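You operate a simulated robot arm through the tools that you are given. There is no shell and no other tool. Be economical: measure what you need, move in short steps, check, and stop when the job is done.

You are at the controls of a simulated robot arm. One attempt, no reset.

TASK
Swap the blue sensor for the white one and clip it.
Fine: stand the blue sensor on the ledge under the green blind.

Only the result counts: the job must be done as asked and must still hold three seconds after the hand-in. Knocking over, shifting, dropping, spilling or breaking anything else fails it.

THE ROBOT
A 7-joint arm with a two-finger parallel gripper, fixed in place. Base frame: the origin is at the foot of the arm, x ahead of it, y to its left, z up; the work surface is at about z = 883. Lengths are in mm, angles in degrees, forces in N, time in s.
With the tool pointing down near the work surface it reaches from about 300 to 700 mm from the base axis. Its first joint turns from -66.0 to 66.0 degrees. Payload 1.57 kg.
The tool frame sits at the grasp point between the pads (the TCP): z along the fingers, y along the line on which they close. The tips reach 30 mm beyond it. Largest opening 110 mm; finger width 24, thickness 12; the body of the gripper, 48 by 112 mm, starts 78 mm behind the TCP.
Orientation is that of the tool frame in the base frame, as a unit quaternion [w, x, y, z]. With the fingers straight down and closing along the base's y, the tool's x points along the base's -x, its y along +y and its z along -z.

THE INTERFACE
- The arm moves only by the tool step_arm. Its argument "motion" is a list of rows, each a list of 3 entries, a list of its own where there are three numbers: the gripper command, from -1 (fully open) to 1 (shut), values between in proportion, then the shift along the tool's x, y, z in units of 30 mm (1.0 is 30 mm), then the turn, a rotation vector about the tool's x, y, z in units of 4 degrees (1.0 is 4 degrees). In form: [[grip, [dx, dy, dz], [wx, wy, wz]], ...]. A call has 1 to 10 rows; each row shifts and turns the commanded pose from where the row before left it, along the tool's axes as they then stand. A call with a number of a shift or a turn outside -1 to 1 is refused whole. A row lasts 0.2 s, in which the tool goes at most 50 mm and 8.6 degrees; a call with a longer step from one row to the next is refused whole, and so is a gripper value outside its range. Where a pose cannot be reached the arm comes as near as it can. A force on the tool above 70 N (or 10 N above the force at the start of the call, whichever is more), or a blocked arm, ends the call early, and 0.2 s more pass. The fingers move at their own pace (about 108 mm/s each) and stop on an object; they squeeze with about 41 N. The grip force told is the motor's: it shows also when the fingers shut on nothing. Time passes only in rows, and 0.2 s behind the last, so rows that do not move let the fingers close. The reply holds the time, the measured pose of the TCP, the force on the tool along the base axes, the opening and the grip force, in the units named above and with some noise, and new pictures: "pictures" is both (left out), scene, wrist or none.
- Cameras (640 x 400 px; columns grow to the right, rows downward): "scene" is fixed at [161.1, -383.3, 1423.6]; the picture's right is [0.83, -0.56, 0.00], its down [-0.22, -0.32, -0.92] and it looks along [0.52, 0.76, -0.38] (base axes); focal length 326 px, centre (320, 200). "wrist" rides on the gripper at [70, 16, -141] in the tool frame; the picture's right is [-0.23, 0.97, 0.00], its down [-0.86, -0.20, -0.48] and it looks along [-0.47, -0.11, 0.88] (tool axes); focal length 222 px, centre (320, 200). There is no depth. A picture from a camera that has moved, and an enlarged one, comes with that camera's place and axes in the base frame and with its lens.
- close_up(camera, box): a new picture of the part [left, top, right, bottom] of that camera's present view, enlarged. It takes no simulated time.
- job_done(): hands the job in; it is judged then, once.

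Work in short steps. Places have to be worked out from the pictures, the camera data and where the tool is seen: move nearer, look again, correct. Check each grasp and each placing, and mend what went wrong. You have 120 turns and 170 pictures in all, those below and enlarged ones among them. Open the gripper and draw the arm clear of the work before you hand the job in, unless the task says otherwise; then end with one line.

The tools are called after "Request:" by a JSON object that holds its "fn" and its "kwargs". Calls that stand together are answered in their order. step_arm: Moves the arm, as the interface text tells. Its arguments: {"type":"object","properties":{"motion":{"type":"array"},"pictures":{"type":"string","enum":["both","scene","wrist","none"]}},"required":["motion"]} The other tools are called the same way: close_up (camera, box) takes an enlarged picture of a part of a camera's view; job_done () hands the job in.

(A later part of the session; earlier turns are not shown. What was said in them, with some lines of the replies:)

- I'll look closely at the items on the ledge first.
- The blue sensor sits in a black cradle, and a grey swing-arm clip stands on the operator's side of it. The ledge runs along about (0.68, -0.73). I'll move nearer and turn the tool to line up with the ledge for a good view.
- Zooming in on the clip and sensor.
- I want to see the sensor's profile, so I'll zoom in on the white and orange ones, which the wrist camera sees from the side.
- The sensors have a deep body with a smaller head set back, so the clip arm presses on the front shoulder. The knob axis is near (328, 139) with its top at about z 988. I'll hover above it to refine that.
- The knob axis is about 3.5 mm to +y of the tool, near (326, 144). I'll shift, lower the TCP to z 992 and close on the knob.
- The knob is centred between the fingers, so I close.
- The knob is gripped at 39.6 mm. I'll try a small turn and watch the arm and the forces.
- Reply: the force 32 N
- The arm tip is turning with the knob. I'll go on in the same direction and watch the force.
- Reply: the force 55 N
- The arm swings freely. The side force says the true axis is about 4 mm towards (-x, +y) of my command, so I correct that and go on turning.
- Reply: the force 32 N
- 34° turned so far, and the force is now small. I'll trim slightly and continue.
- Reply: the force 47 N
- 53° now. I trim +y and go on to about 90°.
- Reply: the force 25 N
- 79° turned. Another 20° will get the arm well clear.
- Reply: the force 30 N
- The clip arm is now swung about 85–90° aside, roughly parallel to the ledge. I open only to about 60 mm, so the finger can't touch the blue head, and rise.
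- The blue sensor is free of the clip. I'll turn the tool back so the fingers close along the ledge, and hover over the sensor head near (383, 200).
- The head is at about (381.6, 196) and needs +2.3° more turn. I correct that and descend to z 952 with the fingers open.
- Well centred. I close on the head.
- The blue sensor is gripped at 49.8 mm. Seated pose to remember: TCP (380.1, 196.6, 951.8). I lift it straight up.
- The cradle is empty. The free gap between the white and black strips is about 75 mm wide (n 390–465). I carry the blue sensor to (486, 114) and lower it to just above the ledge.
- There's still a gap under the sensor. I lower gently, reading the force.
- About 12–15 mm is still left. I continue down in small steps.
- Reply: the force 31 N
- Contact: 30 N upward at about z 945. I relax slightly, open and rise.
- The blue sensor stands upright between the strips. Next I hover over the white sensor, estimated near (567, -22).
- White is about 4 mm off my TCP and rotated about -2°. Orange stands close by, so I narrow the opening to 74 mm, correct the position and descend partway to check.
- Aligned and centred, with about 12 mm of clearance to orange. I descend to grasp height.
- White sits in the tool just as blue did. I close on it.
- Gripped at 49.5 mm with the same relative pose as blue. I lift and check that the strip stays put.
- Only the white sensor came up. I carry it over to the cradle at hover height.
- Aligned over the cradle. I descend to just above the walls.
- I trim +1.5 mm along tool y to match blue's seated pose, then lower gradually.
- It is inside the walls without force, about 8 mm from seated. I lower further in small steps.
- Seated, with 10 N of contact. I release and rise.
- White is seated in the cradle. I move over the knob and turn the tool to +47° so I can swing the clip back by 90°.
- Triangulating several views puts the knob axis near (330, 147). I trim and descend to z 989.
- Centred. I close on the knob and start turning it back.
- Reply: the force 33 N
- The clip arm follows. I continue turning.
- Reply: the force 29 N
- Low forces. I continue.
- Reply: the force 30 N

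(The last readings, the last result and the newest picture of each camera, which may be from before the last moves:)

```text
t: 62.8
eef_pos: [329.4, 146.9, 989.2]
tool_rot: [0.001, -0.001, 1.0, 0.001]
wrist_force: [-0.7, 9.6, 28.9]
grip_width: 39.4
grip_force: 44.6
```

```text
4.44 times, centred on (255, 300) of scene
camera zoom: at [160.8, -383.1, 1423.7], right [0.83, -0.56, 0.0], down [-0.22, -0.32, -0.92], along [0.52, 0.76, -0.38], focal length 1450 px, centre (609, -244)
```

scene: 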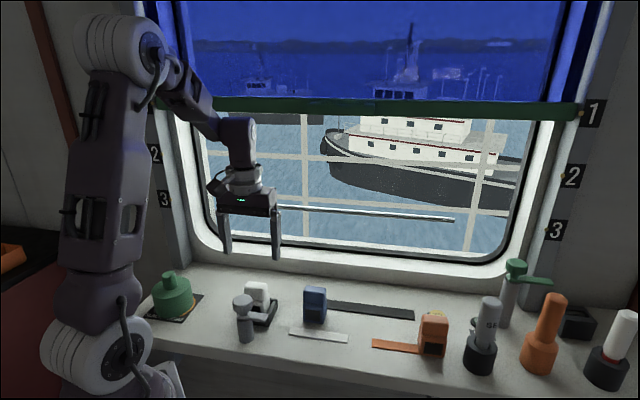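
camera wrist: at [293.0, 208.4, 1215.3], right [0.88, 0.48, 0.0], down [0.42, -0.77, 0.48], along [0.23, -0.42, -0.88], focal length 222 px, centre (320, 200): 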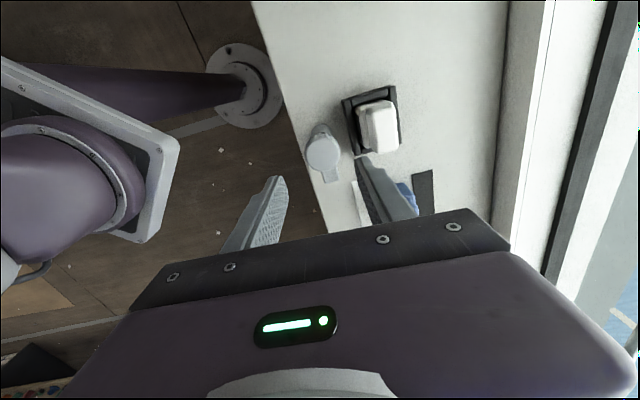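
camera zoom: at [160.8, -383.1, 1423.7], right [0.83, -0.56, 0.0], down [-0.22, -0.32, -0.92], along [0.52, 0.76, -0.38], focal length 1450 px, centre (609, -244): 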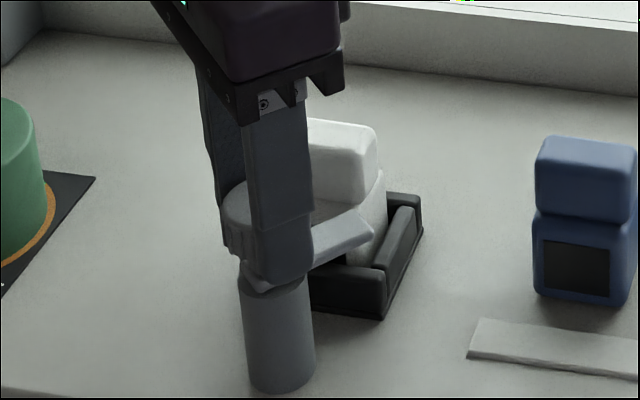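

About 48° turned. I go on another 28°.

Request:
{"fn": "step_arm", "kwargs": {"motion": [[1, [0, 0, -0.01], [0, 0, -0.8]], [1, [0, 0, 0], [0, 0, -0.8]], [1, [0, 0, 0], [0, 0, -0.8]], [1, [0, 0, 0], [0, 0, -0.8]], [1, [0, 0, 0], [0, 0, -0.8]], [1, [0, 0, 0], [0, 0, -0.8]], [1, [0, 0, 0], [0, 0, -0.8]], [1, [0, 0, 0], [0, 0, -0.8]], [1, [0, 0, 0], [0, 0, 0]]], "pictures": "none"}}

Request:
{"fn": "close_up", "kwargs": {"camera": "scene", "box": [205, 255, 305, 345]}}

Request:
{"fn": "close_up", "kwargs": {"camera": "wrist", "box": [240, 110, 400, 250]}}

```text
t: 64.8
eef_pos: [330.8, 146.4, 987.6]
tool_rot: [-0.001, -0.221, 0.975, 0.001]
wrist_force: [10.9, 1.8, -26.3]
grip_width: 39.6
grip_force: 45.2
```

```text
4.44 times, centred on (255, 300) of scene
camera zoom: at [161.7, -383.1, 1423.6], right [0.83, -0.56, 0.0], down [-0.22, -0.32, -0.92], along [0.52, 0.76, -0.38], focal length 1450 px, centre (609, -244)
```

zoom: 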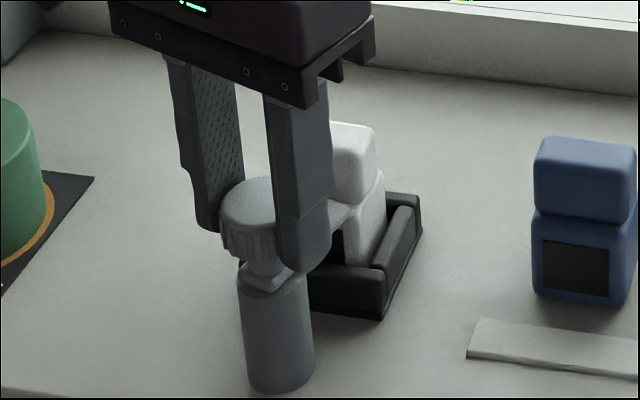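

```text
2.86 times, centred on (320, 180) of wrist
camera zoom: at [259.4, 130.7, 1131.1], right [-0.22, 0.98, 0.0], down [0.86, 0.19, 0.48], along [0.47, 0.1, -0.88], focal length 635 px, centre (320, 257)
```

zoom: 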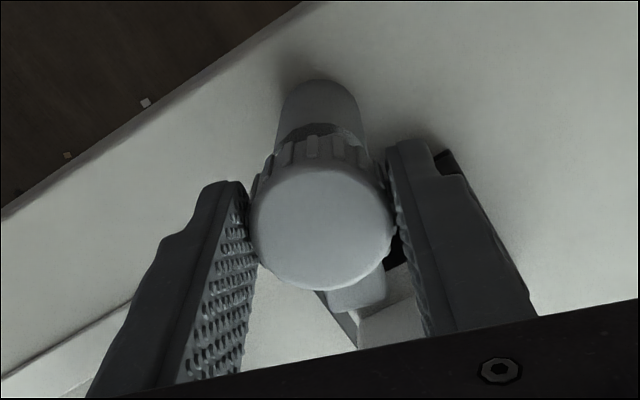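

Nearly there: I turn another 17° and check against the original clipped position.

Request:
{"fn": "step_arm", "kwargs": {"motion": [[1, [0, 0, 0.01], [0, 0, -0.8]], [1, [0, 0, 0], [0, 0, -0.8]], [1, [0, 0, 0], [0, 0, -0.8]], [1, [0, 0, 0], [0, 0, -0.8]], [1, [0, 0, 0], [0, 0, -0.8]], [1, [0, 0, 0], [0, 0, -0.3]], [1, [0, 0, 0], [0, 0, 0]]], "pictures": "none"}}

Request:
{"fn": "close_up", "kwargs": {"camera": "scene", "box": [205, 265, 305, 345]}}

Request:
{"fn": "close_up", "kwargs": {"camera": "wrist", "box": [240, 110, 400, 250]}}

```text
t: 66.4
eef_pos: [330.0, 146.8, 986.7]
tool_rot: [-0.001, -0.364, 0.932, 0.001]
wrist_force: [9.1, -14.0, -5.4]
grip_width: 39.4
grip_force: 44.5
```

```text
5.00 times, centred on (255, 305) of scene
camera zoom: at [161.4, -383.6, 1423.5], right [0.83, -0.56, 0.0], down [-0.22, -0.32, -0.92], along [0.52, 0.76, -0.38], focal length 1632 px, centre (645, -325)
```

zoom: 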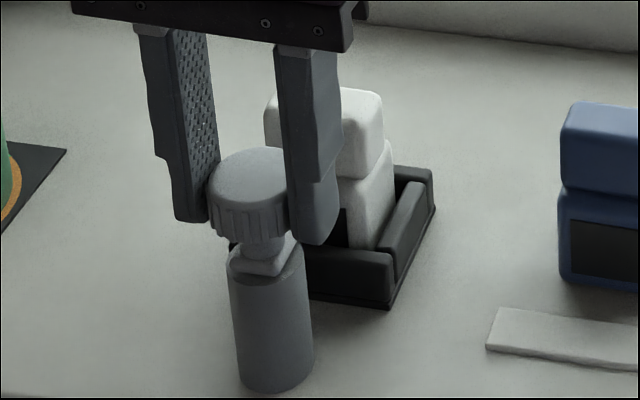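

```text
2.86 times, centred on (320, 180) of wrist
camera zoom: at [266.9, 110.3, 1131.0], right [-0.49, 0.87, 0.0], down [0.76, 0.43, 0.48], along [0.42, 0.24, -0.88], focal length 635 px, centre (320, 257)
```

zoom: 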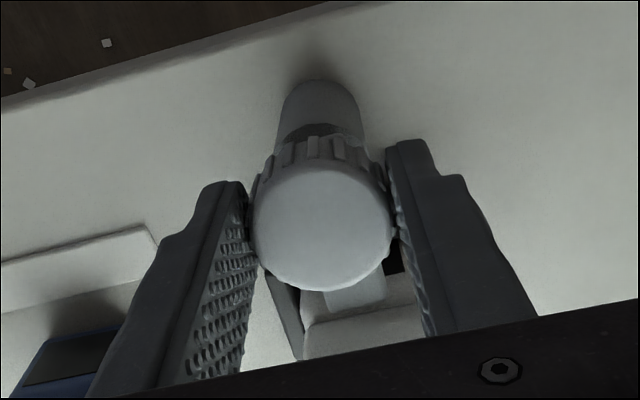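

The arm appears back over the shoulder. I release, rise and compare with the original view.

Request:
{"fn": "step_arm", "kwargs": {"motion": [[0.1, [0, 0, 0], [0, 0, 0]], [-0.3, [0, 0, 0], [0, 0, 0]], [-0.3, [0, 0, -0.4], [0, 0, 0]], [-0.3, [0, 0, -0.7], [0, 0, 0]], [-0.3, [0, 0, -0.7], [0, 0, 0]], [-0.3, [0, 0, -0.7], [0, 0, 0]], [-0.3, [0, 0, 0], [0, 0, 0]]], "pictures": "none"}}

Request:
{"fn": "close_up", "kwargs": {"camera": "scene", "box": [205, 265, 305, 345]}}

Request:
{"fn": "close_up", "kwargs": {"camera": "wrist", "box": [270, 115, 390, 235]}}

```text
t: 68.0
eef_pos: [328.4, 147.4, 1063.1]
tool_rot: [0.001, -0.365, 0.931, 0.001]
wrist_force: [0.5, 0.2, 0.0]
grip_width: 71.4
grip_force: 0.0
```

```text
5.00 times, centred on (255, 305) of scene
camera zoom: at [161.1, -383.3, 1423.6], right [0.83, -0.56, 0.0], down [-0.22, -0.32, -0.92], along [0.52, 0.76, -0.38], focal length 1632 px, centre (645, -325)
```

zoom: 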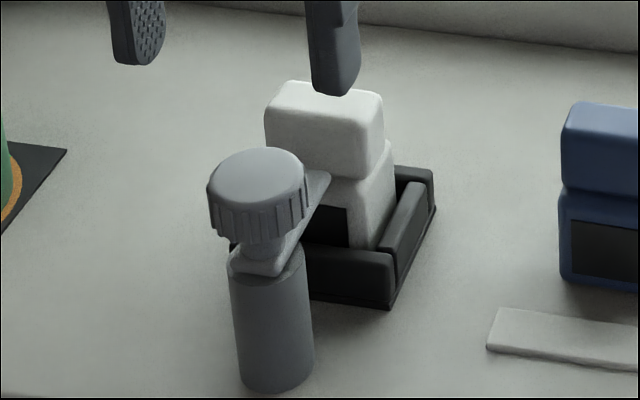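

```text
3.33 times, centred on (330, 175) of wrist
camera zoom: at [265.9, 110.9, 1206.1], right [-0.49, 0.87, 0.0], down [0.76, 0.43, 0.48], along [0.42, 0.24, -0.88], focal length 740 px, centre (287, 283)
```

zoom: 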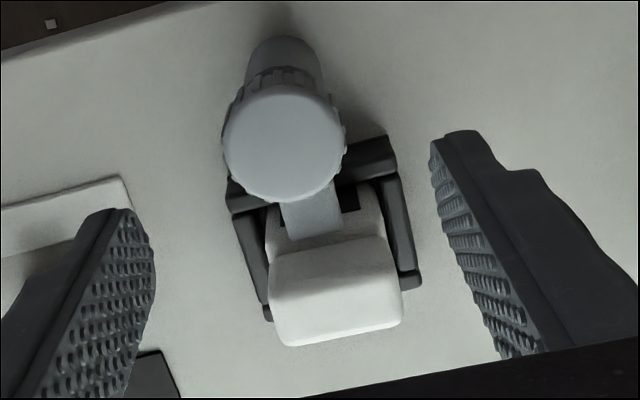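

The clip arm tip matches its original clipped position over the white shoulder. I draw the arm clear and take a final look.

Request:
{"fn": "step_arm", "kwargs": {"motion": [[-1, [0, 0, -1], [0, 0, 0]], [-1, [0, 0, -1], [0, 0, 0]], [-1, [0, 0, -1], [0, 0, 0]], [-1, [0, 0, -1], [0, 0, 0]], [-1, [0, 0, -1], [0, 0, 0]], [-1, [0, 0, 0], [0, 0, 0]]]}}

Request:
{"fn": "close_up", "kwargs": {"camera": "scene", "box": [220, 255, 460, 375]}}

```text
t: 69.4
eef_pos: [329.6, 146.8, 1213.2]
tool_rot: [0.001, -0.365, 0.931, 0.001]
wrist_force: [-0.4, -0.3, 0.6]
grip_width: 109.9
grip_force: 0.1
camera wrist: at [266.3, 110.4, 1356.8], right [-0.49, 0.87, 0.0], down [0.76, 0.43, 0.48], along [0.42, 0.24, -0.88], focal length 222 px, centre (320, 200)
```

scene: 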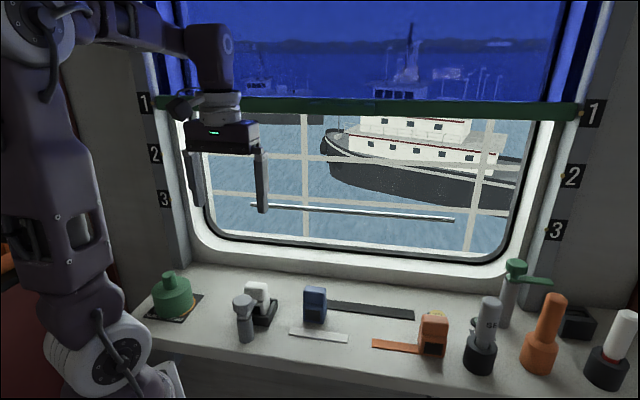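
wrist: 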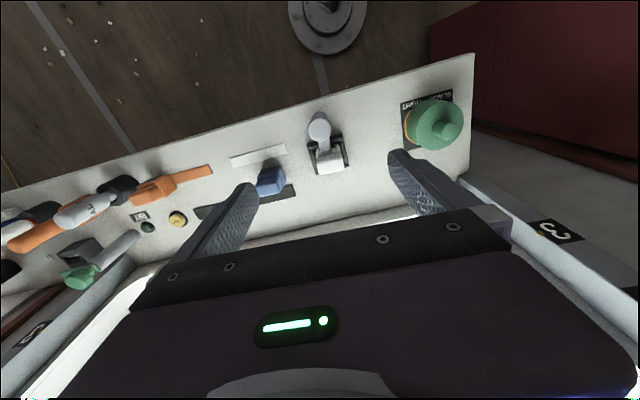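

```text
2.67 times, centred on (340, 315) of scene
camera zoom: at [161.1, -383.3, 1423.6], right [0.83, -0.56, 0.0], down [-0.22, -0.32, -0.92], along [0.52, 0.76, -0.38], focal length 870 px, centre (267, -107)
```

zoom: 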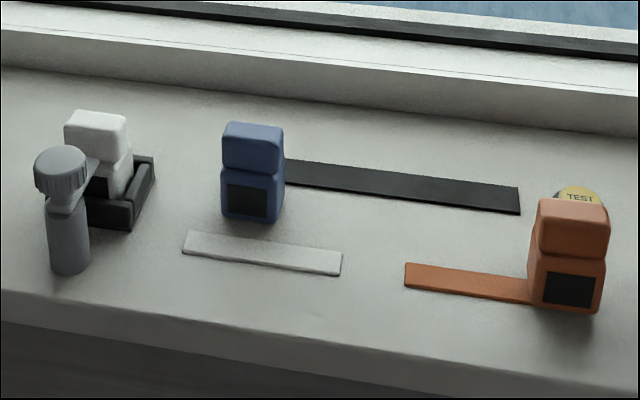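

All is in place: white is clipped in the cradle, blue stands upright on the ledge, everything else is untouched and the arm is clear.

Request:
{"fn": "job_done", "kwargs": {}}

```text
The job is handed in.
```

The white sensor is in the cradle with the clip swung back over it, and the blue sensor stands upright on the ledge under the blind, between the white and black strips.
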